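You operate a simulated robot arm through the tools that you are given. There is no shell and no other tool. Be economical: measure what you need, move in short steps, check, and stop when the job is done.

Carry out the task below with a simulated two-armed robot. There is one attempt and no reset: what you move stays moved.

Task
Pick up the blue can from the top of the square steel stand with one hand, pass it to the other hand and put it on the step of the plate rack. Set down upright: blue can.

The check looks at the end state, three seconds after you hand in, the way a careful person would. Anything else that was tipped, shoved, dropped, spilled or broken makes it a failure.

Robot
Two 7-joint arms with two-finger parallel grippers on one trunk, on a base that drives. Base frame: it is fixed to the floor where the robot stands at the start and does not move with it; the origin is under the middle of the robot, x ahead of it, y to its left, z up. Readings come in mm, rad, newtons and seconds.
The left shoulder is at the start at [66, 174, 1209], the right one opposite. With the tool pointing down near the work surface each hand reaches from about 260 to 700 mm from the robot's upright axis, wherever it stands, measured 20 degrees to its own side. Places, roughly: step of the plate rack (104x20 cm) [-2860, -1440, 840]. Payload 3.6 kg a hand.
The TCP of each hand is the grasp point between the finger pads, 30 mm short of the fingertips. In the tool frame z runs along the fingers and y along their closing line. Largest opening 110 mm; finger width 20, thickness 10; the body of the gripper, 48 by 112 mm, starts 55 mm behind the TCP.
Orientation is that of the tool frame in the base frame, as [roll, pitch, yaw] about the fixed x, y, z axes, in that order (R = Rz(yaw) Ry(pitch) Rx(roll)). With the fingers straight down and closing along the base's y, the tool's x points along the base's -x, its y along +y and its z along -z.

Tools
- The arms move only by the tool apply_moves. It takes "left_deltas", "right_deltas" or both (then of equal length, played together; a hand with none holds still); each is a list of rows, each an object (a shift or turn left out is 0, a gripper value left out holds the last) with "turn": the turn, a rotation vector about the base's x, y, z in rad, a list of three; "offset": the shift along the base's x, y, z in mm, a list of three; "hand": the finger opening in mm, from 0 to 110. In form: [{"turn": [wx, wy, wz], "offset": [x, y, z], "hand": hand}, ...]. A call has 1 to 8 rows; each row shifts and turns the commanded pose from where the row before left it. A row lasts 0.2 s, in which the tool goes at most 50 mm and 0.15 rad; a call with a longer step from one row to the next is refused whole, and so is a gripper value outside its range. Where a pose cannot be reached the arm comes as near as it can. A force on the tool above 40 N (or 10 N above the force at the start of the call, whichever is more), or a blocked arm, ends the call early, and 0.2 s more pass. The fingers move at their own pace (about 153 mm/s each) and stop on an object; they squeeze with about 25 N. The grip force told is the motor's: it shows also when the fingers shut on nothing. Time passes only in rows, and 0.2 s behind the last, so rows that do not move let the fingers close. It gives the time, the measured TCP pose, the force on the tool (base axes), the opening and the grip force at its end, in the units of the frame above (readings bear some noise), with the torque about the TCP (base axes, N m) and any sound that the robot's microphone picked up.
- Cameras (640 x 400 px; columns grow to the right, rows downward): "scene" is now at [157.1, 1.2, 1383.4]; the picture's right is [0.02, -1.00, 0.00], its down [-0.57, -0.01, -0.82] and it looks along [0.82, 0.02, -0.57] (base axes); focal length 295 px, centre (320, 200). "left" rides on the left gripper at [72, -17, -103] in its tool frame; the picture's right is [0.23, 0.97, 0.00], its down [-0.76, 0.18, -0.62] and it looks along [-0.61, 0.14, 0.78] (tool axes); focal length 222 px, centre (320, 200). "right" rides on the right gripper at [72, 17, -103] in its tool frame; the picture's right is [-0.23, 0.97, 0.00], its down [-0.76, -0.18, -0.62] and it looks along [-0.61, -0.14, 0.78] (tool axes); focal length 222 px, centre (320, 200). There is no depth. A picture from a camera that has moved, and an enlarged one, comes with that camera's place and axes in the base frame and with its lens.
- camera(camera): a new picture of that camera. The clock stands still meanwhile.
- raise_lower(by): slides the trunk up (or, below 0, down) by that many mm; the arms and the scene camera ride with it, the base frame stays. It gives what a move gives, with no picture.
- steer(legs): drives the robot by 1 to 6 legs, each [ahead, left, turn to the left] in mm, mm and rad, along the robot's own axes; the way and the turn of a leg run together, so that a leg with both is an arc; at most 1500 mm and 3.142 rad a leg. The arms and the cameras ride along, it lands a little off, and it stops where it bumps. It gives what a move gives.
- aim_head(pan, tilt): turns the head with the scene camera to pan (to the left, within 1.501 rad either way) and tilt (down, from -0.506 to 1.204), counted from straight ahead of the robot. It gives what a move gives.
- close_up(camera, box): a new picture of the part [left, top, right, bottom] of that camera's present view, enlarged. The clock stands still meanwhile.
- sign_off(): hands the job in; it is judged then, once.

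Work in short steps. Places have to be worked out from the pictures, the camera data and where the tool is seen: move nearer, look again, correct. Check each grasp and each placing, and mend what went wrong. You have 120 turns and 92 pictures in all, those below and enlarged ones among them. Open the grippers and draw the arms clear of the work before you hand the job in, unless the task says otherwise; then end with one line.

The tools are called after ">>>" by a JSON object that holds its "op" and its "data". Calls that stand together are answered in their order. apply_moves: Moves the arms, as the interface text tells. Its arguments: {"type":"object","properties":{"left_deltas":{"type":"array","items":{"type":"object","properties":{"turn":{"type":"array","items":{"type":"number"}},"offset":{"type":"array","items":{"type":"number"}},"hand":{"type":"number"}}}},"right_deltas":{"type":"array","items":{"type":"object","properties":{"turn":{"type":"array","items":{"type":"number"}},"offset":{"type":"array","items":{"type":"number"}},"hand":{"type":"number"}}}}},"required":[]} The other tools are called the same way: raise_lower (by) slides the trunk up or down; steer (legs) drives the base; aim_head (pan, tilt) turns the head that bears the scene camera; camera (camera) takes a picture; close_up (camera, box) takes an enlarged picture of a part of a camera's view; sign_off () hands the job in.

At the start:

```text
t: 0.0
left_tcp_pos: [392.1, 126.7, 1191.1]
left_tcp_rot: [3.141, -0.001, 3.14]
left_wrist_force: [0.6, 0.2, 0.1]
left_wrist_torque: [-0.03, 0.01, -0.04]
left_gripper_width: 110.0
left_finger_force: 0.1
right_tcp_pos: [321.5, -131.7, 1215.6]
right_tcp_rot: [-3.141, -0.002, -3.141]
right_wrist_force: [1.1, -1.2, -0.2]
right_wrist_torque: [0.0, -0.04, 0.01]
right_gripper_width: 109.9
right_finger_force: 0.1
trunk travel left (down, up): [-325.0, 438.0]
robot x, y, heading: [-3.3, 3.8, 0.005]
head pan, tilt: [0.019, 0.611]
```

scene: 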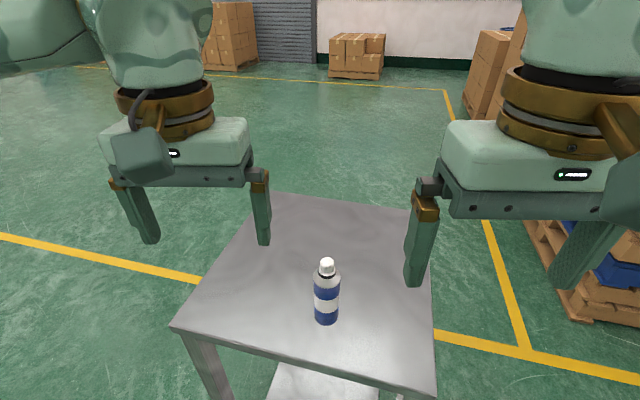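
right: 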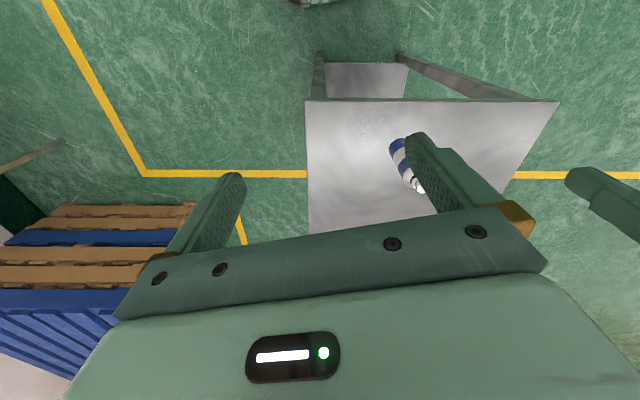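
left: 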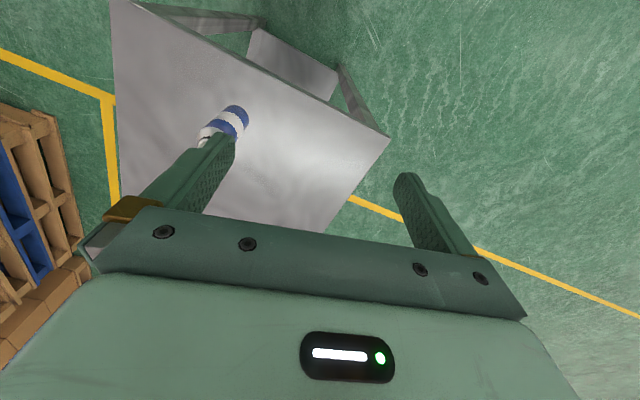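

The can's base is at about x 480, y -2, z 903, and it is about 125 mm tall and 47 mm wide. Before choosing a grasp I want to see the rack, so I'll turn partway and pan the head.

>>> {"op": "steer", "data": {"legs": [[-300, 0, 0], [0, 0, -1.4]]}}

>>> {"op": "aim_head", "data": {"pan": -1.3, "tilt": 0.25}}

>>> {"op": "camera", "data": {"camera": "scene"}}

```text
t: 5.5
left_tcp_pos: [-119.6, -371.2, 1191.4]
left_tcp_rot: [3.141, -0.001, 1.702]
left_wrist_force: [0.3, 0.3, -0.4]
left_wrist_torque: [0.02, -0.01, 0.03]
left_gripper_width: 109.9
left_finger_force: 0.0
right_tcp_pos: [-385.0, -335.5, 1215.2]
right_tcp_rot: [-3.141, -0.002, 1.701]
right_wrist_force: [0.4, 0.4, -1.0]
right_wrist_torque: [-0.03, -0.01, 0.0]
right_gripper_width: 109.7
right_finger_force: 0.0
trunk travel left (down, up): [-325.0, 438.0]
robot x, y, heading: [-292.9, -0.3, -1.443]
head pan, tilt: [0.019, 0.611]
```

```text
t: 7.0
left_tcp_pos: [-120.3, -370.9, 1191.6]
left_tcp_rot: [3.141, 0.0, 1.701]
left_wrist_force: [-0.3, -0.2, 0.4]
left_wrist_torque: [-0.01, 0.0, -0.01]
left_gripper_width: 110.1
left_finger_force: 0.1
right_tcp_pos: [-386.0, -335.5, 1214.9]
right_tcp_rot: [-3.141, -0.002, 1.703]
right_wrist_force: [0.1, -0.1, -0.1]
right_wrist_torque: [0.03, 0.03, 0.05]
right_gripper_width: 110.2
right_finger_force: 0.1
trunk travel left (down, up): [-325.0, 438.0]
robot x, y, heading: [-294.5, 0.6, -1.442]
head pan, tilt: [-1.3, 0.25]
```

```text
88 pictures are left
camera scene: at [-373.9, -104.6, 1416.5], right [-0.39, 0.92, 0.0], down [0.23, 0.1, -0.97], along [-0.89, -0.38, -0.25], focal length 295 px, centre (320, 200)
```

scene: 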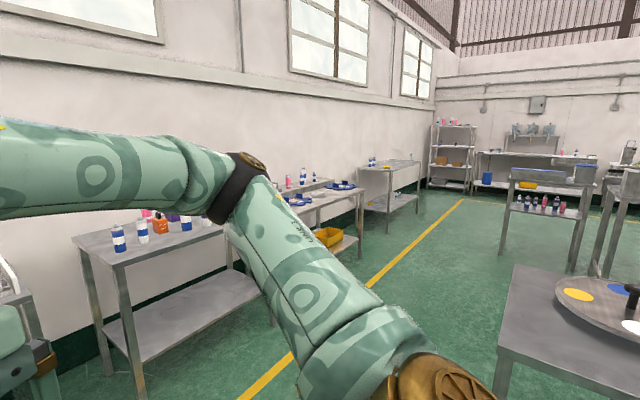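

The rack should be near pixel (293,185), so I'll zoom in there.

>>> {"op": "close_up", "data": {"camera": "scene", "box": [220, 140, 420, 265]}}

```text
3.20 times, centred on (320, 202) of scene
camera zoom: at [-373.9, -104.6, 1416.5], right [-0.39, 0.92, 0.0], down [0.23, 0.1, -0.97], along [-0.89, -0.38, -0.25], focal length 944 px, centre (320, 192)
```

zoom: 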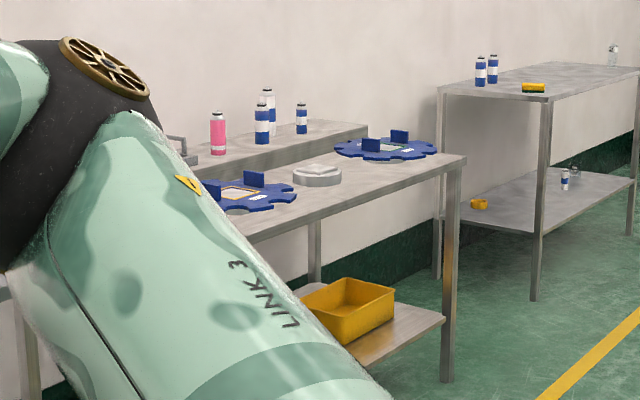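

The rack's step is a raised ledge at the back against the wall. I plan to pick top-down with the right hand, then pass low to the left hand, held horizontally with its camera side up for the forward placement. First I'll check that the left wrist can reach that flipped horizontal pose.

>>> {"op": "apply_moves", "data": {"left_deltas": [{"turn": [-0.0135, 0.1045, 0.1054]}, {"turn": [-0.0135, 0.1045, 0.1054]}, {"turn": [-0.0135, 0.1045, 0.1054]}, {"turn": [-0.0135, 0.1045, 0.1054]}, {"turn": [-0.0135, 0.1045, 0.1054]}, {"turn": [-0.0135, 0.1045, 0.1054]}, {"turn": [-0.0135, 0.1045, 0.1054]}]}}

>>> {"op": "apply_moves", "data": {"left_deltas": [{"turn": [-0.0135, 0.1045, 0.1054]}, {"turn": [-0.0135, 0.1045, 0.1054]}, {"turn": [-0.0135, 0.1045, 0.1054]}, {"turn": [-0.0135, 0.1045, 0.1054]}, {"turn": [-0.0135, 0.1045, 0.1054]}, {"turn": [-0.0135, 0.1045, 0.1054]}, {"turn": [-0.0135, 0.1045, 0.1054]}]}}

>>> {"op": "apply_moves", "data": {"left_deltas": [{"turn": [-0.0135, 0.1045, 0.1054]}, {"turn": [-0.0135, 0.1045, 0.1054]}, {"turn": [-0.0135, 0.1045, 0.1054]}, {"turn": [-0.0135, 0.1045, 0.1054]}, {"turn": [-0.0135, 0.1045, 0.1054]}, {"turn": [-0.0135, 0.1045, 0.1054]}, {"turn": [-0.0135, 0.1045, 0.1054]}]}}

```text
t: 8.6
left_tcp_pos: [-119.3, -370.9, 1190.9]
left_tcp_rot: [-2.456, -0.253, 2.387]
left_wrist_force: [0.0, -0.1, -0.2]
left_wrist_torque: [-0.02, -0.01, 0.02]
left_gripper_width: 109.9
left_finger_force: 0.2
right_tcp_pos: [-385.6, -335.6, 1213.9]
right_tcp_rot: [3.141, -0.002, 1.702]
right_wrist_force: [0.1, 1.4, -0.7]
right_wrist_torque: [0.0, 0.01, 0.0]
right_gripper_width: 109.9
right_finger_force: 0.1
trunk travel left (down, up): [-325.0, 438.0]
robot x, y, heading: [-294.3, 3.4, -1.444]
head pan, tilt: [-1.3, 0.25]
```

```text
t: 10.2
left_tcp_pos: [-110.2, -425.5, 1203.5]
left_tcp_rot: [-1.961, -0.849, 2.879]
left_wrist_force: [0.5, -0.3, -0.2]
left_wrist_torque: [0.04, 0.0, 0.04]
left_gripper_width: 109.9
left_finger_force: 0.0
left hand out of reach, approached as far as the arm can: row 4, 5, 6, 7
right_tcp_pos: [-385.8, -336.3, 1214.2]
right_tcp_rot: [-3.14, -0.002, 1.702]
right_wrist_force: [-0.1, 0.1, 0.2]
right_wrist_torque: [0.01, -0.02, -0.03]
right_gripper_width: 110.2
right_finger_force: 0.0
trunk travel left (down, up): [-325.0, 438.0]
robot x, y, heading: [-299.0, 5.5, -1.442]
head pan, tilt: [-1.3, 0.25]
```

```text
t: 11.8
left_tcp_pos: [-32.8, -439.6, 1164.3]
left_tcp_rot: [-1.793, -1.126, 3.013]
left_wrist_force: [-0.8, 0.5, -0.1]
left_wrist_torque: [-0.02, -0.01, 0.01]
left_gripper_width: 110.0
left_finger_force: 0.1
left hand out of reach, approached as far as the arm can: row 1, 2, 3, 4, 5, 6, 7
right_tcp_pos: [-385.4, -335.9, 1215.6]
right_tcp_rot: [3.141, -0.004, 1.702]
right_wrist_force: [0.1, 0.4, -0.3]
right_wrist_torque: [-0.04, -0.01, 0.03]
right_gripper_width: 110.0
right_finger_force: 0.0
trunk travel left (down, up): [-325.0, 438.0]
robot x, y, heading: [-298.1, 0.6, -1.438]
head pan, tilt: [-1.3, 0.25]
```

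The wrist came within about 26° of the target, and the arm is probably just too folded. I'll push the commanded pose forward and down to see whether it reaches the orientation.

>>> {"op": "apply_moves", "data": {"left_deltas": [{"offset": [5, -40, -20]}, {"offset": [5, -40, -20]}, {"offset": [5, -40, -20]}, {"offset": [5, -40, -20]}, {"offset": [5, -40, -20]}, {}]}}

```text
t: 13.2
left_tcp_pos: [-9.3, -638.7, 1064.0]
left_tcp_rot: [-1.79, -1.126, 3.01]
left_wrist_force: [-0.8, -0.4, -0.5]
left_wrist_torque: [0.02, -0.01, 0.0]
left_gripper_width: 109.9
left_finger_force: 0.0
right_tcp_pos: [-385.8, -335.7, 1215.0]
right_tcp_rot: [3.141, -0.001, 1.702]
right_wrist_force: [-0.4, 0.0, -0.3]
right_wrist_torque: [-0.01, 0.02, -0.02]
right_gripper_width: 110.0
right_finger_force: 0.1
trunk travel left (down, up): [-325.0, 438.0]
robot x, y, heading: [-297.3, -0.2, -1.44]
head pan, tilt: [-1.3, 0.25]
```

That worked as commanded, so now I'll apply the remaining turn of about 0.65 rad.

>>> {"op": "apply_moves", "data": {"left_deltas": [{"turn": [-0.01, 0.089, 0.094]}, {"turn": [-0.01, 0.089, 0.094]}, {"turn": [-0.01, 0.089, 0.094]}, {"turn": [-0.01, 0.089, 0.094]}, {"turn": [-0.01, 0.089, 0.094]}, {}]}}

```text
t: 14.6
left_tcp_pos: [37.0, -650.5, 1057.7]
left_tcp_rot: [-1.07, -1.477, 2.771]
left_wrist_force: [1.1, 0.5, -0.3]
left_wrist_torque: [0.01, -0.02, 0.04]
left_gripper_width: 110.0
left_finger_force: 0.1
left hand out of reach, approached as far as the arm can: row 3, 4, 5
right_tcp_pos: [-386.2, -336.1, 1215.7]
right_tcp_rot: [3.139, -0.001, 1.702]
right_wrist_force: [0.6, 0.6, 0.7]
right_wrist_torque: [0.0, -0.02, -0.01]
right_gripper_width: 110.1
right_finger_force: 0.1
trunk travel left (down, up): [-325.0, 438.0]
robot x, y, heading: [-294.3, 0.7, -1.438]
head pan, tilt: [-1.3, 0.25]
```

The left hand is now horizontal, pointing forward, camera side up, within 5°. Now I'll go back to the stand, stepping away first so that the extended arm doesn't sweep over the can.

>>> {"op": "steer", "data": {"legs": [[0, -250, 0], [0, 0, 1.438]]}}

>>> {"op": "aim_head", "data": {"pan": 0, "tilt": 0.7}}

>>> {"op": "camera", "data": {"camera": "scene"}}

```text
t: 19.9
left_tcp_pos: [150.2, 201.1, 1057.7]
left_tcp_rot: [-1.068, -1.476, -2.092]
left_wrist_force: [1.2, -0.2, -0.3]
left_wrist_torque: [-0.01, 0.0, 0.01]
left_gripper_width: 109.7
left_finger_force: 0.1
right_tcp_pos: [-225.1, -169.3, 1213.9]
right_tcp_rot: [3.14, -0.001, 3.124]
right_wrist_force: [0.5, 0.2, -0.1]
right_wrist_torque: [0.01, -0.02, 0.02]
right_gripper_width: 109.8
right_finger_force: 0.0
trunk travel left (down, up): [-325.0, 438.0]
robot x, y, heading: [-545.8, -33.2, -0.015]
head pan, tilt: [-1.3, 0.25]
```

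```text
t: 21.4
left_tcp_pos: [150.4, 205.3, 1059.3]
left_tcp_rot: [-1.078, -1.47, -2.078]
left_wrist_force: [0.1, 0.4, 0.4]
left_wrist_torque: [0.02, -0.01, 0.02]
left_gripper_width: 109.9
left_finger_force: 0.1
right_tcp_pos: [-224.5, -169.4, 1214.0]
right_tcp_rot: [3.141, -0.002, 3.125]
right_wrist_force: [0.0, 0.1, -0.5]
right_wrist_torque: [0.04, 0.01, -0.04]
right_gripper_width: 110.0
right_finger_force: 0.2
trunk travel left (down, up): [-325.0, 438.0]
robot x, y, heading: [-544.2, -30.8, -0.018]
head pan, tilt: [0.0, 0.7]
```

```text
86 pictures are left
camera scene: at [-390.6, -34.6, 1375.7], right [-0.02, -1.0, 0.0], down [-0.64, 0.01, -0.76], along [0.76, -0.01, -0.64], focal length 295 px, centre (320, 200)
```

scene: 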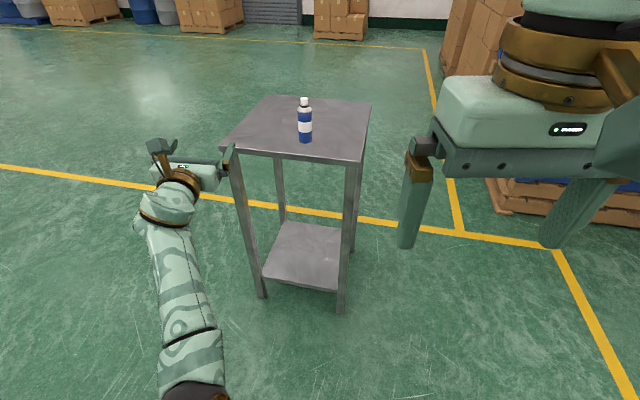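

All clear. I'll drive forward 490 mm, left hand well to the side, then look.

>>> {"op": "steer", "data": {"legs": [[490, 0, 0.02]]}}

>>> {"op": "camera", "data": {"camera": "scene"}}

>>> {"op": "camera", "data": {"camera": "right"}}

```text
t: 24.3
left_tcp_pos: [632.5, 208.7, 1057.5]
left_tcp_rot: [-1.096, -1.468, -2.05]
left_wrist_force: [-0.9, -0.8, -0.4]
left_wrist_torque: [0.01, 0.02, -0.01]
left_gripper_width: 110.3
left_finger_force: 0.1
right_tcp_pos: [264.8, -170.2, 1213.4]
right_tcp_rot: [3.141, -0.002, 3.139]
right_wrist_force: [0.1, 0.0, 0.3]
right_wrist_torque: [-0.01, -0.01, -0.01]
right_gripper_width: 110.0
right_finger_force: 0.2
trunk travel left (down, up): [-325.0, 438.0]
robot x, y, heading: [-56.1, -38.2, -0.001]
head pan, tilt: [0.0, 0.7]
```

```text
85 pictures are left
camera scene: at [96.4, -37.8, 1375.6], right [0.0, -1.0, 0.0], down [-0.65, 0.0, -0.76], along [0.76, 0.0, -0.65], focal length 295 px, centre (320, 200)
```

scene: 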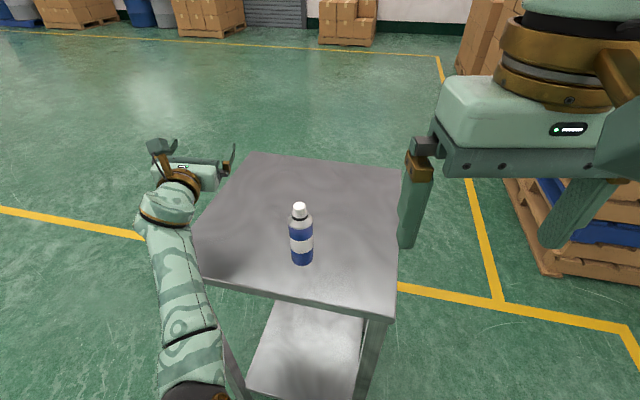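

```text
84 pictures are left
camera right: at [191.9, -153.3, 1318.6], right [0.23, 0.97, 0.0], down [0.76, -0.18, 0.62], along [0.6, -0.14, -0.78], focal length 222 px, centre (320, 200)
```

right: 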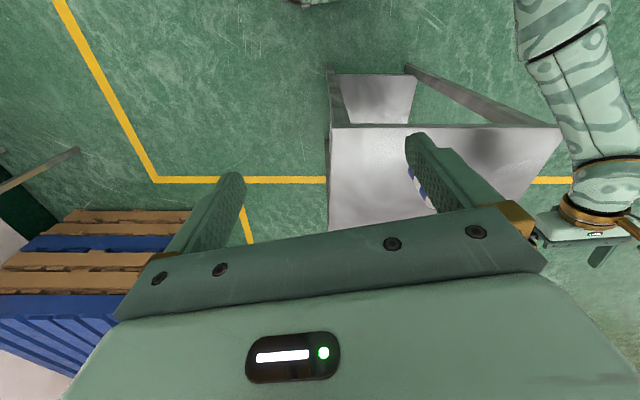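

The can is at about (473,-2). I'll move the right hand above it, staying high, and look.

>>> {"op": "apply_moves", "data": {"right_deltas": [{"offset": [32, 28, -5]}, {"offset": [32, 28, -5]}, {"offset": [32, 28, -5]}, {"offset": [32, 28, -5]}, {"offset": [32, 28, -5]}, {"offset": [32, 28, -5]}, {}]}}

>>> {"op": "camera", "data": {"camera": "right"}}

>>> {"op": "camera", "data": {"camera": "scene"}}

```text
t: 25.9
left_tcp_pos: [631.6, 209.9, 1059.9]
left_tcp_rot: [-1.092, -1.467, -2.053]
left_wrist_force: [0.2, 0.1, 0.4]
left_wrist_torque: [0.0, 0.0, -0.01]
left_gripper_width: 109.6
left_finger_force: 0.0
right_tcp_pos: [456.9, -4.0, 1182.5]
right_tcp_rot: [3.139, 0.001, 3.139]
right_wrist_force: [-0.1, -0.7, -0.7]
right_wrist_torque: [0.0, -0.04, 0.0]
right_gripper_width: 110.0
right_finger_force: 0.1
trunk travel left (down, up): [-325.0, 438.0]
robot x, y, heading: [-59.2, -34.3, -0.006]
head pan, tilt: [0.0, 0.7]
```

```text
83 pictures are left
camera right: at [384.7, 12.9, 1287.1], right [0.23, 0.97, 0.0], down [0.76, -0.18, 0.62], along [0.61, -0.14, -0.78], focal length 222 px, centre (320, 200)
```

right: 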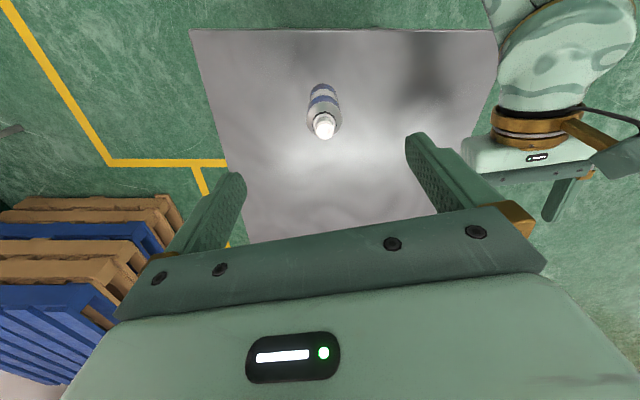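

```text
82 pictures are left
camera scene: at [95.1, -38.9, 1375.7], right [0.0, -1.0, 0.0], down [-0.64, 0.0, -0.76], along [0.76, 0.0, -0.64], focal length 295 px, centre (320, 200)
```

scene: 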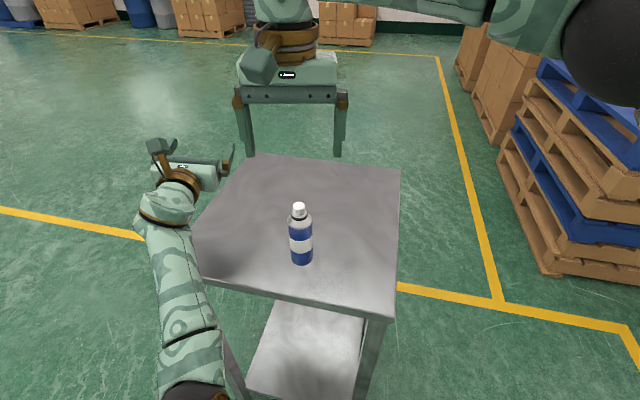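

The can's top is at about (476,-3,1042) and its base is at z≈901. I'll zoom in to see its profile.

>>> {"op": "close_up", "data": {"camera": "scene", "box": [262, 193, 342, 273]}}

```text
5.00 times, centred on (302, 233) of scene
camera zoom: at [95.1, -38.9, 1375.7], right [0.0, -1.0, 0.0], down [-0.64, 0.0, -0.76], along [0.76, 0.0, -0.64], focal length 1476 px, centre (410, 35)
```

zoom: 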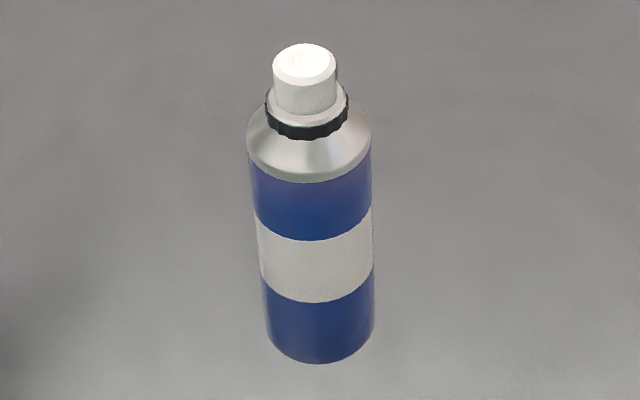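

The body is about 45 mm wide and ends at about z 1003, with the cap above it. The right TCP should sit at z≈999, so the palm clears the cap. I'll descend part-way and check centring.

>>> {"op": "apply_moves", "data": {"right_deltas": [{"offset": [10, 0, -27]}, {"offset": [9, 1, -30]}, {"offset": [0, 0, -30]}, {"offset": [0, 0, -30]}, {}]}}

>>> {"op": "camera", "data": {"camera": "right"}}

>>> {"op": "camera", "data": {"camera": "scene"}}

```text
t: 27.1
left_tcp_pos: [632.8, 209.4, 1058.3]
left_tcp_rot: [-1.093, -1.467, -2.051]
left_wrist_force: [-0.6, -0.2, 0.3]
left_wrist_torque: [0.0, -0.01, 0.02]
left_gripper_width: 110.0
left_finger_force: 0.0
right_tcp_pos: [473.1, -0.5, 1068.4]
right_tcp_rot: [-3.14, 0.0, 3.137]
right_wrist_force: [0.2, 0.5, 0.9]
right_wrist_torque: [0.0, 0.0, -0.02]
right_gripper_width: 110.1
right_finger_force: 0.0
trunk travel left (down, up): [-325.0, 438.0]
robot x, y, heading: [-62.2, -32.1, -0.004]
head pan, tilt: [0.0, 0.7]
```

```text
80 pictures are left
camera right: at [401.4, 15.7, 1173.3], right [0.23, 0.97, 0.0], down [0.76, -0.18, 0.62], along [0.61, -0.14, -0.78], focal length 222 px, centre (320, 200)
```

right: 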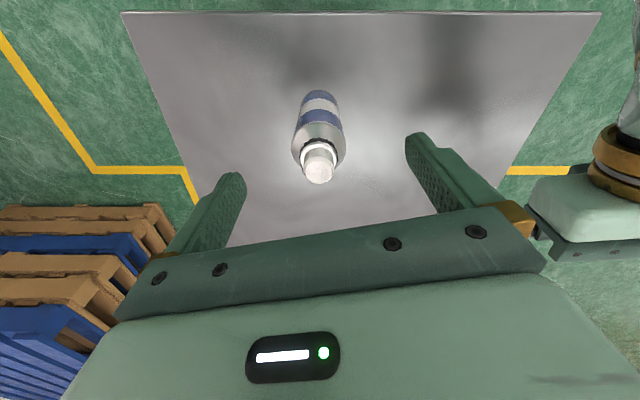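

```text
79 pictures are left
camera scene: at [95.4, -37.8, 1375.7], right [0.0, -1.0, 0.0], down [-0.64, 0.0, -0.76], along [0.76, 0.0, -0.64], focal length 295 px, centre (320, 200)
```

scene: 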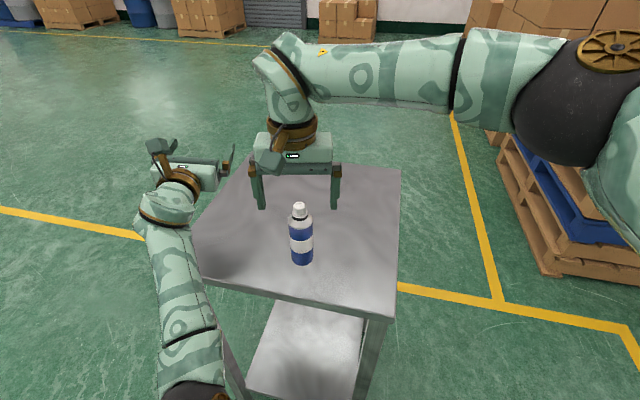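

It's centred: the cap is at (479,-3) and the hand at (473,-0.5). I'll correct a little, descend to z≈999 and close.

>>> {"op": "apply_moves", "data": {"right_deltas": [{"offset": [4, -2, -25]}, {"offset": [0, 0, -25]}, {"offset": [0, 0, -19]}, {}, {"hand": 30}, {"hand": 30}, {"hand": 30}, {"hand": 30}]}}

>>> {"op": "camera", "data": {"camera": "scene"}}

>>> {"op": "camera", "data": {"camera": "right"}}

```text
t: 28.9
left_tcp_pos: [631.7, 209.1, 1058.1]
left_tcp_rot: [-1.095, -1.47, -2.049]
left_wrist_force: [-0.9, -0.7, 1.0]
left_wrist_torque: [-0.01, 0.05, 0.01]
left_gripper_width: 110.2
left_finger_force: 0.1
right_tcp_pos: [476.9, -3.5, 999.4]
right_tcp_rot: [-3.141, -0.001, 3.138]
right_wrist_force: [-0.1, 0.2, -0.2]
right_wrist_torque: [-0.01, -0.03, -0.01]
right_gripper_width: 44.2
right_finger_force: 25.3
trunk travel left (down, up): [-325.0, 438.0]
robot x, y, heading: [-59.8, -37.9, -0.006]
head pan, tilt: [0.0, 0.7]
```

```text
78 pictures are left
camera scene: at [95.9, -37.7, 1375.6], right [0.0, -1.0, 0.0], down [-0.64, 0.0, -0.76], along [0.76, 0.0, -0.64], focal length 295 px, centre (320, 200)
```

scene: 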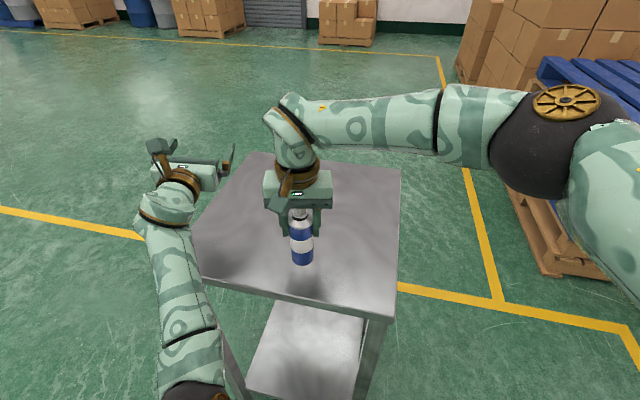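

```text
77 pictures are left
camera right: at [405.8, 12.9, 1102.6], right [0.23, 0.97, 0.0], down [0.76, -0.18, 0.62], along [0.61, -0.14, -0.78], focal length 222 px, centre (320, 200)
```

right: 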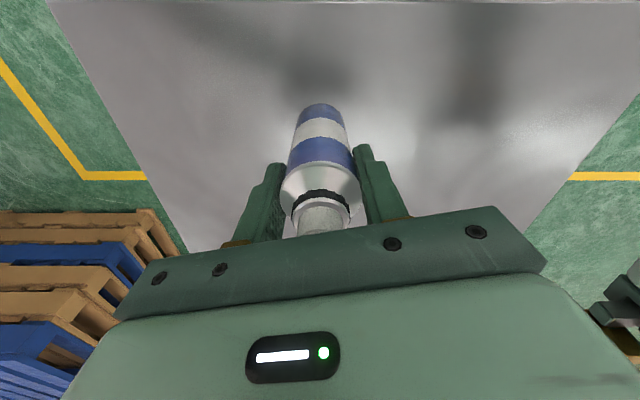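

The grip is firm at 44 mm. I'll lift the can 150 mm, and meanwhile level the left hand and draw it back a little to see where it can meet.

>>> {"op": "apply_moves", "data": {"right_deltas": [{"offset": [0, 0, 20]}, {"offset": [0, 0, 30]}, {"offset": [0, 0, 35]}, {"offset": [0, 0, 35]}, {"offset": [0, 0, 35]}, {}], "left_deltas": [{"turn": [-0.045, 0.023, 0]}, {"turn": [-0.045, 0.023, 0]}, {"offset": [-20, -10, 0]}, {"offset": [-20, -10, 0]}, {"offset": [-20, -10, 0]}, {}]}}

>>> {"op": "camera", "data": {"camera": "scene"}}

```text
t: 30.0
left_tcp_pos: [616.4, 219.5, 1134.7]
left_tcp_rot: [-0.094, -1.381, -3.032]
left_wrist_force: [-0.2, 0.8, -0.2]
left_wrist_torque: [-0.02, -0.03, 0.0]
left_gripper_width: 109.9
left_finger_force: 0.1
left hand out of reach, approached as far as the arm can: row 2, 3, 4, 5
right_tcp_pos: [478.5, -3.3, 1130.5]
right_tcp_rot: [3.141, -0.002, 3.139]
right_wrist_force: [0.9, -0.2, -1.5]
right_wrist_torque: [0.01, 0.0, 0.01]
right_gripper_width: 44.2
right_finger_force: 25.1
trunk travel left (down, up): [-325.0, 438.0]
robot x, y, heading: [-57.6, -34.7, -0.003]
head pan, tilt: [0.0, 0.7]
stopped in row 5 (left hand): the arm was blocked; the commanded pose is now the measured one
```

```text
76 pictures are left
camera scene: at [95.5, -37.3, 1375.6], right [0.0, -1.0, 0.0], down [-0.64, 0.0, -0.76], along [0.76, 0.0, -0.64], focal length 295 px, centre (320, 200)
```

scene: 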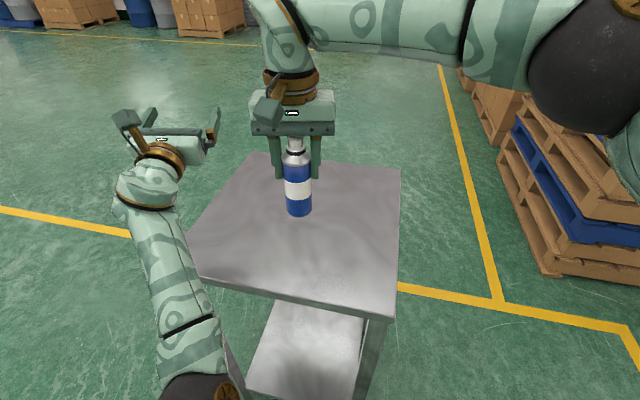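

In the flipped pose the elbow hangs low, which would be awkward over the rack table. Instead I'll receive and place with the natural orientation tilted about 55° forward, where the geometry still clears the right hand, so I'm turning the left hand back the way it came.

>>> {"op": "apply_moves", "data": {"left_deltas": [{"turn": [0.1457, 0, -0.0312]}, {"turn": [0.1457, 0, -0.0312]}, {"turn": [0.1457, 0, -0.0312]}, {"turn": [0.1457, 0, -0.0312]}, {"turn": [0.1457, 0, -0.0312]}, {"turn": [0.1457, 0, -0.0312]}, {"turn": [0.1457, 0, -0.0312]}]}}

>>> {"op": "apply_moves", "data": {"left_deltas": [{"turn": [0.1457, 0, -0.0312]}, {"turn": [0.1457, 0, -0.0312]}, {"turn": [0.1457, 0, -0.0312]}, {"turn": [0.1457, 0, -0.0312]}, {"turn": [0.1457, 0, -0.0312]}, {"turn": [0.1457, 0, -0.0312]}, {"turn": [0.1457, 0, -0.0312]}]}}

>>> {"op": "apply_moves", "data": {"left_deltas": [{"turn": [0.1457, 0, -0.0312]}, {"turn": [0.1457, 0, -0.0312]}, {"turn": [0.1457, 0, -0.0312]}, {"turn": [0.1457, 0, -0.0312]}, {"turn": [0.1457, 0, -0.0312]}, {"turn": [0.1457, 0, -0.0312]}, {"turn": [0.1457, 0, -0.0312]}]}}

>>> {"op": "camera", "data": {"camera": "scene"}}

```text
t: 31.6
left_tcp_pos: [615.3, 214.8, 1131.5]
left_tcp_rot: [-1.567, -0.55, -1.909]
left_wrist_force: [0.9, 0.2, -0.7]
left_wrist_torque: [0.0, -0.01, 0.01]
left_gripper_width: 110.2
left_finger_force: 0.1
right_tcp_pos: [478.2, -2.8, 1129.7]
right_tcp_rot: [-3.141, -0.001, 3.138]
right_wrist_force: [-0.1, -0.2, -2.2]
right_wrist_torque: [-0.04, -0.01, -0.01]
right_gripper_width: 44.2
right_finger_force: 24.5
trunk travel left (down, up): [-325.0, 438.0]
robot x, y, heading: [-57.2, -40.1, 0.0]
head pan, tilt: [0.0, 0.7]
```

```text
t: 33.2
left_tcp_pos: [616.4, 214.9, 1132.6]
left_tcp_rot: [-1.983, 0.386, -2.113]
left_wrist_force: [-0.1, -0.5, 0.0]
left_wrist_torque: [-0.02, -0.01, -0.01]
left_gripper_width: 109.7
left_finger_force: 0.0
right_tcp_pos: [478.1, -3.9, 1131.1]
right_tcp_rot: [3.141, -0.001, 3.138]
right_wrist_force: [-0.8, 0.5, -1.0]
right_wrist_torque: [-0.05, 0.01, -0.02]
right_gripper_width: 44.2
right_finger_force: 25.1
trunk travel left (down, up): [-325.0, 438.0]
robot x, y, heading: [-59.4, -38.0, 0.001]
head pan, tilt: [0.0, 0.7]
```

```text
t: 34.8
left_tcp_pos: [616.8, 214.4, 1132.7]
left_tcp_rot: [-3.136, 0.963, 3.131]
left_wrist_force: [0.0, -0.2, -0.6]
left_wrist_torque: [-0.05, 0.0, -0.02]
left_gripper_width: 110.1
left_finger_force: 0.1
right_tcp_pos: [479.2, -2.3, 1129.3]
right_tcp_rot: [-3.142, -0.003, 3.138]
right_wrist_force: [-0.1, -1.3, -2.3]
right_wrist_torque: [0.02, -0.03, 0.0]
right_gripper_width: 44.0
right_finger_force: 25.0
trunk travel left (down, up): [-325.0, 438.0]
robot x, y, heading: [-57.4, -37.2, -0.003]
head pan, tilt: [0.0, 0.7]
```

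```text
75 pictures are left
camera scene: at [95.9, -37.9, 1375.6], right [0.0, -1.0, 0.0], down [-0.64, 0.0, -0.76], along [0.76, 0.0, -0.64], focal length 295 px, centre (320, 200)
```

scene: 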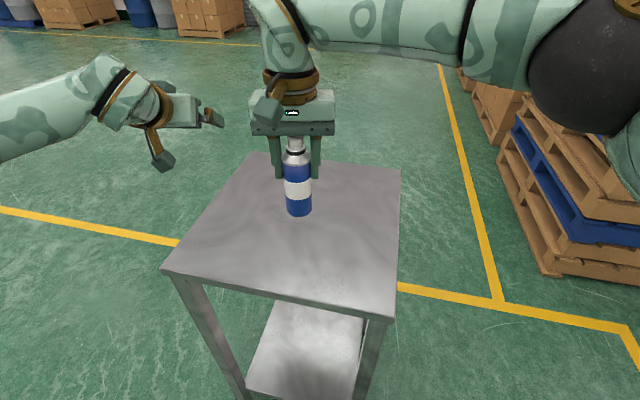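

The left hand is tilted 55° and natural. I'll bring the can forward and left to about (558,57) while the left hand withdraws behind it at y≈214.

>>> {"op": "apply_moves", "data": {"right_deltas": [{"offset": [16, 12, 0]}, {"offset": [16, 12, 0]}, {"offset": [16, 12, 0]}, {"offset": [16, 12, 0]}, {"offset": [16, 12, 0]}, {}], "left_deltas": [{"offset": [-36, 0, 3]}, {"offset": [-36, 0, 3]}, {"offset": [-36, 0, 3]}, {"offset": [-36, 0, 3]}, {"offset": [-36, 0, 3]}, {}]}}

>>> {"op": "camera", "data": {"camera": "scene"}}

>>> {"op": "camera", "data": {"camera": "left"}}

```text
t: 36.2
left_tcp_pos: [438.9, 215.7, 1147.3]
left_tcp_rot: [-3.13, 0.961, 3.136]
left_wrist_force: [0.0, -0.4, 0.6]
left_wrist_torque: [0.01, 0.02, 0.0]
left_gripper_width: 110.2
left_finger_force: 0.0
right_tcp_pos: [507.4, 28.1, 1119.3]
right_tcp_rot: [-3.141, 0.0, 3.136]
right_wrist_force: [-0.2, -0.9, -1.6]
right_wrist_torque: [0.01, 0.03, 0.04]
right_gripper_width: 44.1
right_finger_force: 25.0
right hand out of reach, approached as far as the arm can: row 3, 4, 5
trunk travel left (down, up): [-325.0, 438.0]
robot x, y, heading: [-59.5, -37.6, -0.009]
head pan, tilt: [0.0, 0.7]
```

```text
74 pictures are left
camera scene: at [96.3, -37.5, 1375.5], right [0.0, -1.0, 0.0], down [-0.65, 0.0, -0.76], along [0.76, 0.0, -0.65], focal length 295 px, centre (320, 200)
```

scene: 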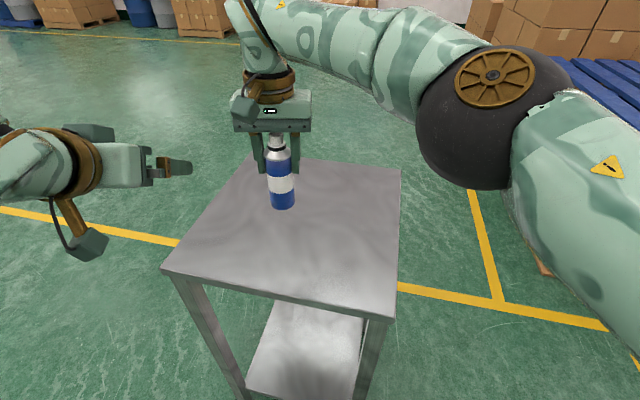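

```text
73 pictures are left
camera left: at [310.8, 200.4, 1146.1], right [-0.12, 0.97, -0.19], down [-0.07, 0.18, 0.98], along [0.99, 0.13, 0.05], focal length 222 px, centre (320, 200)
```

left: 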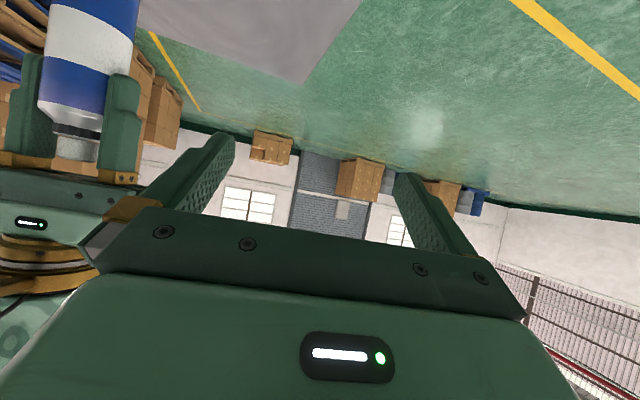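

The right arm's limit puts the can at (507,28), base at z≈1021. I'll bring the left hand onto the approach line behind and above it at about (407,28,1125).

>>> {"op": "apply_moves", "data": {"left_deltas": [{"offset": [-16, -20, -4]}, {"offset": [-16, -30, -5]}, {"offset": [0, -40, -5]}, {"offset": [0, -40, -5]}, {}]}}

>>> {"op": "camera", "data": {"camera": "scene"}}

>>> {"op": "camera", "data": {"camera": "left"}}

```text
t: 37.4
left_tcp_pos: [403.2, 86.4, 1130.1]
left_tcp_rot: [-3.129, 0.961, 3.138]
left_wrist_force: [-0.4, -0.5, 0.2]
left_wrist_torque: [-0.03, 0.0, 0.01]
left_gripper_width: 109.8
left_finger_force: 0.0
right_tcp_pos: [506.8, 30.2, 1120.8]
right_tcp_rot: [-3.141, -0.001, 3.14]
right_wrist_force: [0.2, 0.7, -1.9]
right_wrist_torque: [-0.01, -0.01, -0.01]
right_gripper_width: 44.3
right_finger_force: 24.5
trunk travel left (down, up): [-325.0, 438.0]
robot x, y, heading: [-57.3, -37.8, -0.004]
head pan, tilt: [0.0, 0.7]
```

```text
72 pictures are left
camera scene: at [95.5, -36.4, 1375.7], right [0.0, -1.0, 0.0], down [-0.64, 0.0, -0.76], along [0.76, 0.0, -0.64], focal length 295 px, centre (320, 200)
```

scene: 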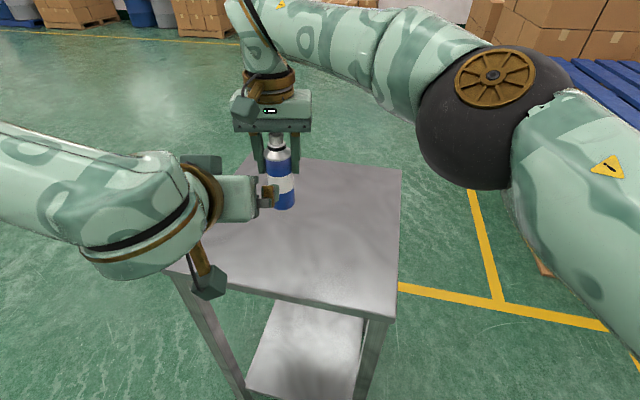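

```text
71 pictures are left
camera left: at [276.4, 72.4, 1128.3], right [-0.12, 0.97, -0.19], down [-0.07, 0.19, 0.98], along [0.99, 0.13, 0.05], focal length 222 px, centre (320, 200)
```

left: 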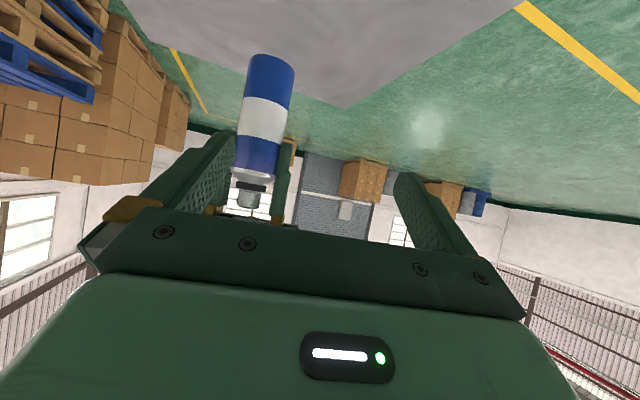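

Clear so far. I'll go on 57 mm to line up in y.

>>> {"op": "apply_moves", "data": {"left_deltas": [{"offset": [0, -28, 0]}, {"offset": [0, -29, 0]}, {}]}}

>>> {"op": "camera", "data": {"camera": "left"}}

>>> {"op": "camera", "data": {"camera": "scene"}}

```text
t: 38.2
left_tcp_pos: [403.8, 31.0, 1129.1]
left_tcp_rot: [-3.13, 0.961, 3.136]
left_wrist_force: [0.1, 0.1, 0.6]
left_wrist_torque: [0.01, -0.03, 0.02]
left_gripper_width: 109.9
left_finger_force: 0.1
right_tcp_pos: [507.9, 30.3, 1120.0]
right_tcp_rot: [3.141, -0.001, 3.139]
right_wrist_force: [0.6, 1.0, -1.4]
right_wrist_torque: [0.02, -0.02, 0.02]
right_gripper_width: 44.3
right_finger_force: 25.0
trunk travel left (down, up): [-325.0, 438.0]
robot x, y, heading: [-61.1, -36.3, -0.008]
head pan, tilt: [0.0, 0.7]
```

```text
70 pictures are left
camera left: at [277.4, 17.2, 1128.0], right [-0.12, 0.97, -0.19], down [-0.07, 0.18, 0.98], along [0.99, 0.13, 0.05], focal length 222 px, centre (320, 200)
```

left: 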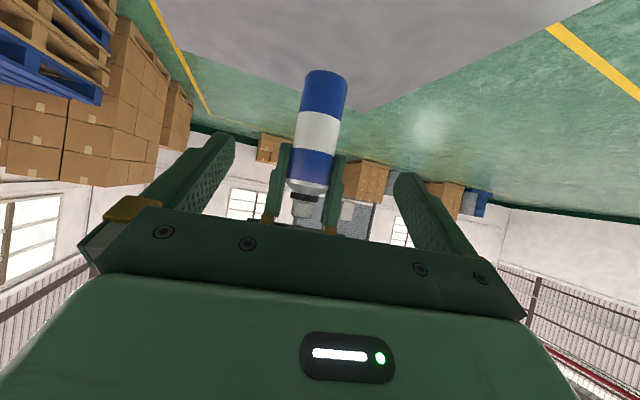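

```text
69 pictures are left
camera scene: at [95.8, -36.9, 1375.6], right [0.0, -1.0, 0.0], down [-0.64, 0.0, -0.76], along [0.76, 0.0, -0.64], focal length 295 px, centre (320, 200)
```

scene: 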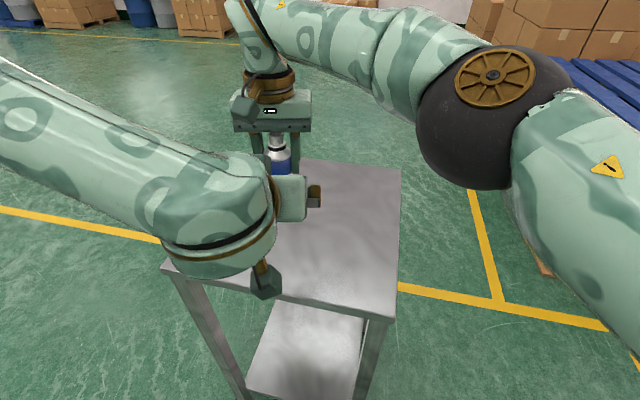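

The lines match: the can's base is at z≈1023, y≈28–30. I'll advance along the finger axis to TCP (508,29.5,1057), about 35 mm above its base, and check before closing.

>>> {"op": "apply_moves", "data": {"left_deltas": [{"offset": [21, 0, -14.4]}, {"offset": [21, 0, -14.4]}, {"offset": [21, -1, -14.4]}, {"offset": [21, 0, -14.4]}, {"offset": [20, 0, -14.4]}, {}]}}

>>> {"op": "camera", "data": {"camera": "left"}}

>>> {"op": "camera", "data": {"camera": "right"}}

```text
t: 39.6
left_tcp_pos: [506.8, 27.5, 1057.6]
left_tcp_rot: [-3.13, 0.964, 3.133]
left_wrist_force: [0.7, 0.1, 0.7]
left_wrist_torque: [0.02, 0.0, -0.01]
left_gripper_width: 110.0
left_finger_force: 0.1
right_tcp_pos: [506.6, 29.7, 1120.4]
right_tcp_rot: [3.141, 0.001, 3.138]
right_wrist_force: [0.6, -0.5, -1.7]
right_wrist_torque: [-0.01, -0.03, 0.0]
right_gripper_width: 44.3
right_finger_force: 25.2
trunk travel left (down, up): [-325.0, 438.0]
robot x, y, heading: [-58.6, -36.6, -0.008]
head pan, tilt: [0.0, 0.7]
```

```text
68 pictures are left
camera left: at [380.8, 13.1, 1055.7], right [-0.11, 0.97, -0.19], down [-0.07, 0.18, 0.98], along [0.99, 0.13, 0.05], focal length 222 px, centre (320, 200)
```

left: 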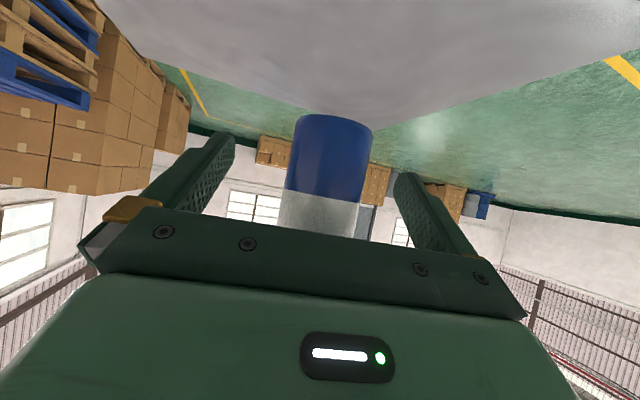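

```text
67 pictures are left
camera right: at [434.5, 45.9, 1224.4], right [0.23, 0.97, 0.0], down [0.76, -0.18, 0.62], along [0.61, -0.14, -0.78], focal length 222 px, centre (320, 200)
```

right: 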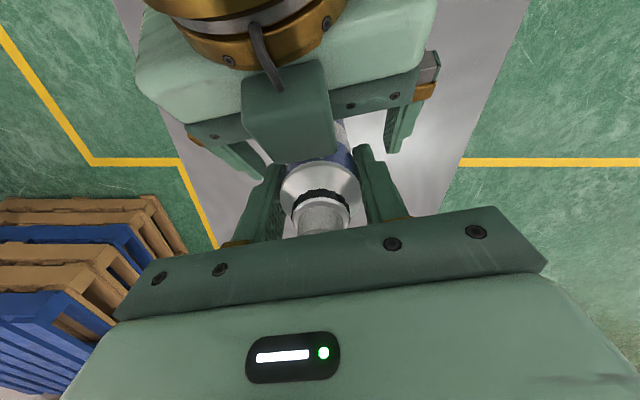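

Everything is clear. I'll shift 2 mm in y and close the left fingers on the lower blue band.

>>> {"op": "apply_moves", "data": {"left_deltas": [{"offset": [0, 2, 0]}, {"hand": 30}, {"hand": 30}, {"hand": 30}, {"hand": 30}, {"hand": 30}]}}

>>> {"op": "camera", "data": {"camera": "left"}}

```text
t: 41.0
left_tcp_pos: [507.4, 29.9, 1056.8]
left_tcp_rot: [-3.131, 0.962, 3.135]
left_wrist_force: [0.8, -0.7, -0.8]
left_wrist_torque: [0.44, 0.02, -0.04]
left_gripper_width: 44.1
left_finger_force: 25.0
right_tcp_pos: [507.9, 29.3, 1119.7]
right_tcp_rot: [-3.141, -0.001, 3.138]
right_wrist_force: [-0.7, 0.1, 0.1]
right_wrist_torque: [-0.42, 0.0, -0.01]
right_gripper_width: 44.4
right_finger_force: 25.0
trunk travel left (down, up): [-325.0, 438.0]
robot x, y, heading: [-57.8, -38.3, -0.005]
head pan, tilt: [0.0, 0.7]
```

```text
66 pictures are left
camera left: at [381.4, 14.9, 1055.7], right [-0.12, 0.97, -0.19], down [-0.07, 0.18, 0.98], along [0.99, 0.13, 0.05], focal length 222 px, centre (320, 200)
```

left: 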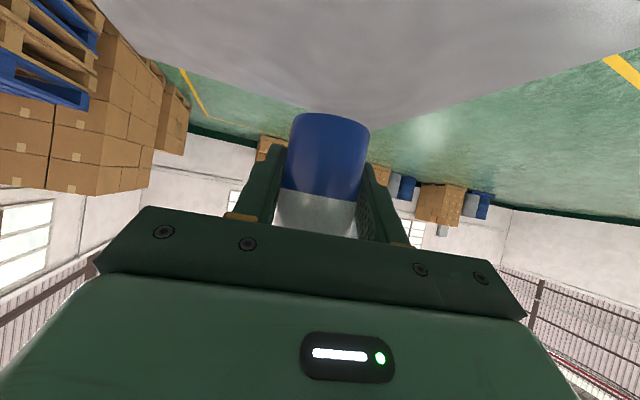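

Both hands hold it at 44 mm. I'll open the right hand and lift it straight off.

>>> {"op": "apply_moves", "data": {"right_deltas": [{"hand": 90}, {"hand": 90}, {"offset": [0, 0, 25]}, {"offset": [0, 0, 35]}, {"offset": [0, -10, 35]}, {"offset": [0, -40, 10]}, {"offset": [-10, -45, 0]}]}}

>>> {"op": "camera", "data": {"camera": "scene"}}

>>> {"op": "camera", "data": {"camera": "left"}}

```text
t: 42.6
left_tcp_pos: [507.8, 28.1, 1057.3]
left_tcp_rot: [-3.132, 0.961, 3.132]
left_wrist_force: [-0.7, 0.0, 0.0]
left_wrist_torque: [0.0, -0.01, 0.01]
left_gripper_width: 44.1
left_finger_force: 25.1
right_tcp_pos: [478.4, -66.7, 1219.9]
right_tcp_rot: [3.112, 0.025, 3.098]
right_wrist_force: [-0.2, -0.7, -0.1]
right_wrist_torque: [0.01, 0.0, 0.02]
right_gripper_width: 89.9
right_finger_force: 0.0
right hand out of reach, approached as far as the arm can: row 3, 4, 5
trunk travel left (down, up): [-325.0, 438.0]
robot x, y, heading: [-59.0, -37.6, -0.006]
head pan, tilt: [0.0, 0.7]
```

```text
65 pictures are left
camera scene: at [95.3, -39.2, 1375.7], right [0.0, -1.0, 0.0], down [-0.64, 0.0, -0.76], along [0.76, 0.0, -0.64], focal length 295 px, centre (320, 200)
```

scene: 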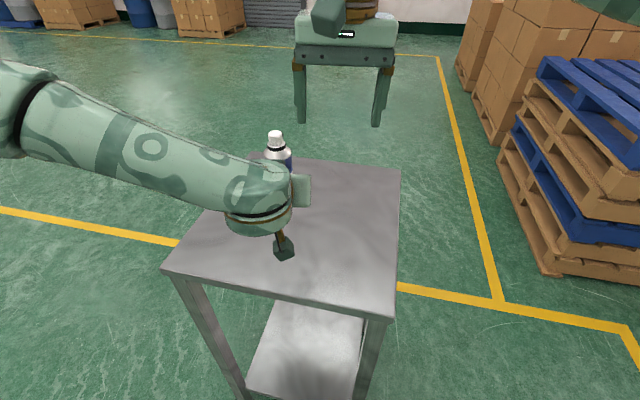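

```text
64 pictures are left
camera left: at [381.0, 13.7, 1056.0], right [-0.12, 0.97, -0.19], down [-0.07, 0.18, 0.98], along [0.99, 0.13, 0.05], focal length 222 px, centre (320, 200)
```

left: 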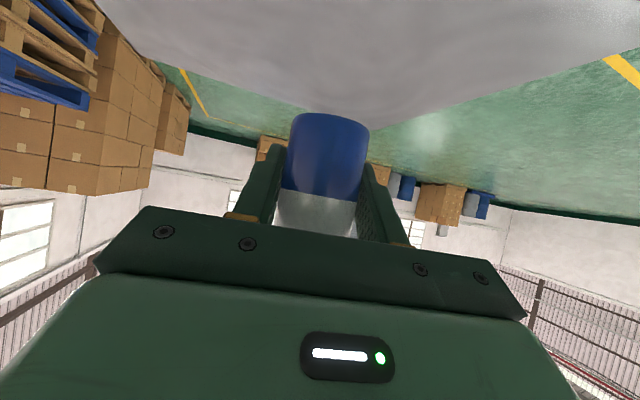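

The handover worked. I'll tuck the right arm back and raise the can a little, then back away diagonally from the stand and turn to face -x.

>>> {"op": "apply_moves", "data": {"right_deltas": [{"offset": [-30, -18, 0]}, {"offset": [-30, -18, 0]}, {"offset": [-30, -18, 0]}, {"offset": [-30, -18, 0]}, {"offset": [-30, -18, 0]}, {}], "left_deltas": [{"offset": [0, 0, 15]}, {"offset": [0, 0, 15]}, {"offset": [0, 0, 15]}, {"offset": [0, 0, 15]}, {}, {}]}}

>>> {"op": "steer", "data": {"legs": [[-450, -420, 0], [0, 0, -1.57], [0, 0, -1.57]]}}

>>> {"op": "camera", "data": {"camera": "scene"}}

```text
t: 44.0
left_tcp_pos: [507.3, 30.6, 1117.6]
left_tcp_rot: [-3.132, 0.963, 3.136]
left_wrist_force: [0.4, -0.2, -1.7]
left_wrist_torque: [-0.01, 0.01, 0.01]
left_gripper_width: 44.1
left_finger_force: 25.1
right_tcp_pos: [327.3, -155.8, 1220.8]
right_tcp_rot: [3.112, 0.023, 3.098]
right_wrist_force: [0.2, 0.1, 0.5]
right_wrist_torque: [0.01, -0.04, -0.01]
right_gripper_width: 89.9
right_finger_force: 0.1
trunk travel left (down, up): [-325.0, 438.0]
robot x, y, heading: [-57.5, -38.3, -0.003]
head pan, tilt: [0.0, 0.7]
```

```text
t: 55.1
left_tcp_pos: [-1073.7, -525.9, 1117.2]
left_tcp_rot: [-3.131, 0.961, -0.001]
left_wrist_force: [0.9, 0.3, -1.2]
left_wrist_torque: [-0.05, 0.0, -0.01]
left_gripper_width: 44.0
left_finger_force: 24.7
right_tcp_pos: [-894.3, -340.8, 1220.9]
right_tcp_rot: [3.113, 0.022, -0.04]
right_wrist_force: [1.2, -0.7, 0.0]
right_wrist_torque: [0.03, -0.01, -0.03]
right_gripper_width: 90.1
right_finger_force: 0.0
trunk travel left (down, up): [-325.0, 438.0]
robot x, y, heading: [-503.4, -459.1, -3.141]
head pan, tilt: [0.0, 0.7]
```

```text
63 pictures are left
camera scene: at [-661.8, -458.4, 1375.6], right [0.0, 1.0, 0.0], down [0.64, 0.0, -0.76], along [-0.76, 0.0, -0.64], focal length 295 px, centre (320, 200)
```

scene: 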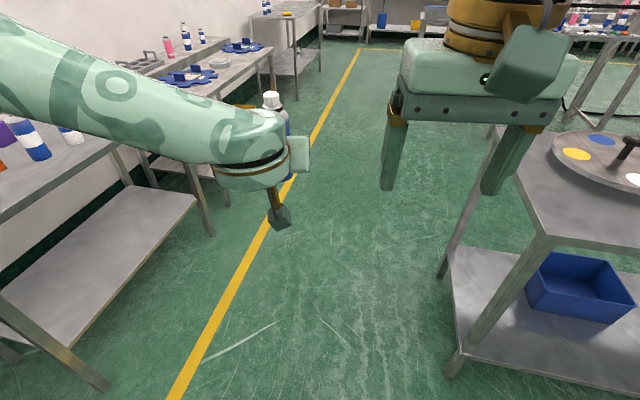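

The room turns out to be skewed about 0.216 rad to the base frame, so the rack should be faced with heading about -1.79. The corridor is clear, so I'll drive to about (-2614,-316) and face the rack.

>>> {"op": "steer", "data": {"legs": [[1060, -72, 0], [1050, -71, 0], [0, 0, 1.354]]}}

>>> {"op": "camera", "data": {"camera": "scene"}}

```text
t: 68.8
left_tcp_pos: [-2640.5, -912.9, 1118.9]
left_tcp_rot: [-3.133, 0.961, 1.386]
left_wrist_force: [0.3, -0.3, -1.8]
left_wrist_torque: [0.0, -0.01, 0.0]
left_gripper_width: 44.1
left_finger_force: 24.9
right_tcp_pos: [-2790.7, -702.6, 1221.8]
right_tcp_rot: [3.115, 0.024, 1.35]
right_wrist_force: [-0.5, 0.1, -0.4]
right_wrist_torque: [-0.01, -0.03, 0.0]
right_gripper_width: 89.8
right_finger_force: 0.0
trunk travel left (down, up): [-325.0, 438.0]
robot x, y, heading: [-2603.4, -342.5, -1.752]
head pan, tilt: [0.0, 0.7]
```

```text
62 pictures are left
camera scene: at [-2633.3, -495.1, 1375.6], right [-0.98, 0.18, 0.0], down [0.12, 0.63, -0.76], along [-0.14, -0.75, -0.64], focal length 295 px, centre (320, 200)
```

scene: 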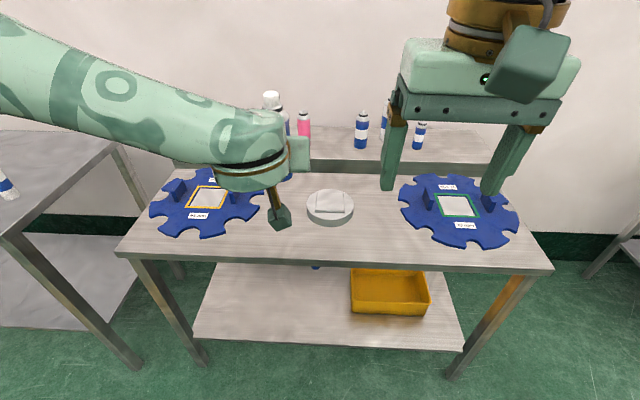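

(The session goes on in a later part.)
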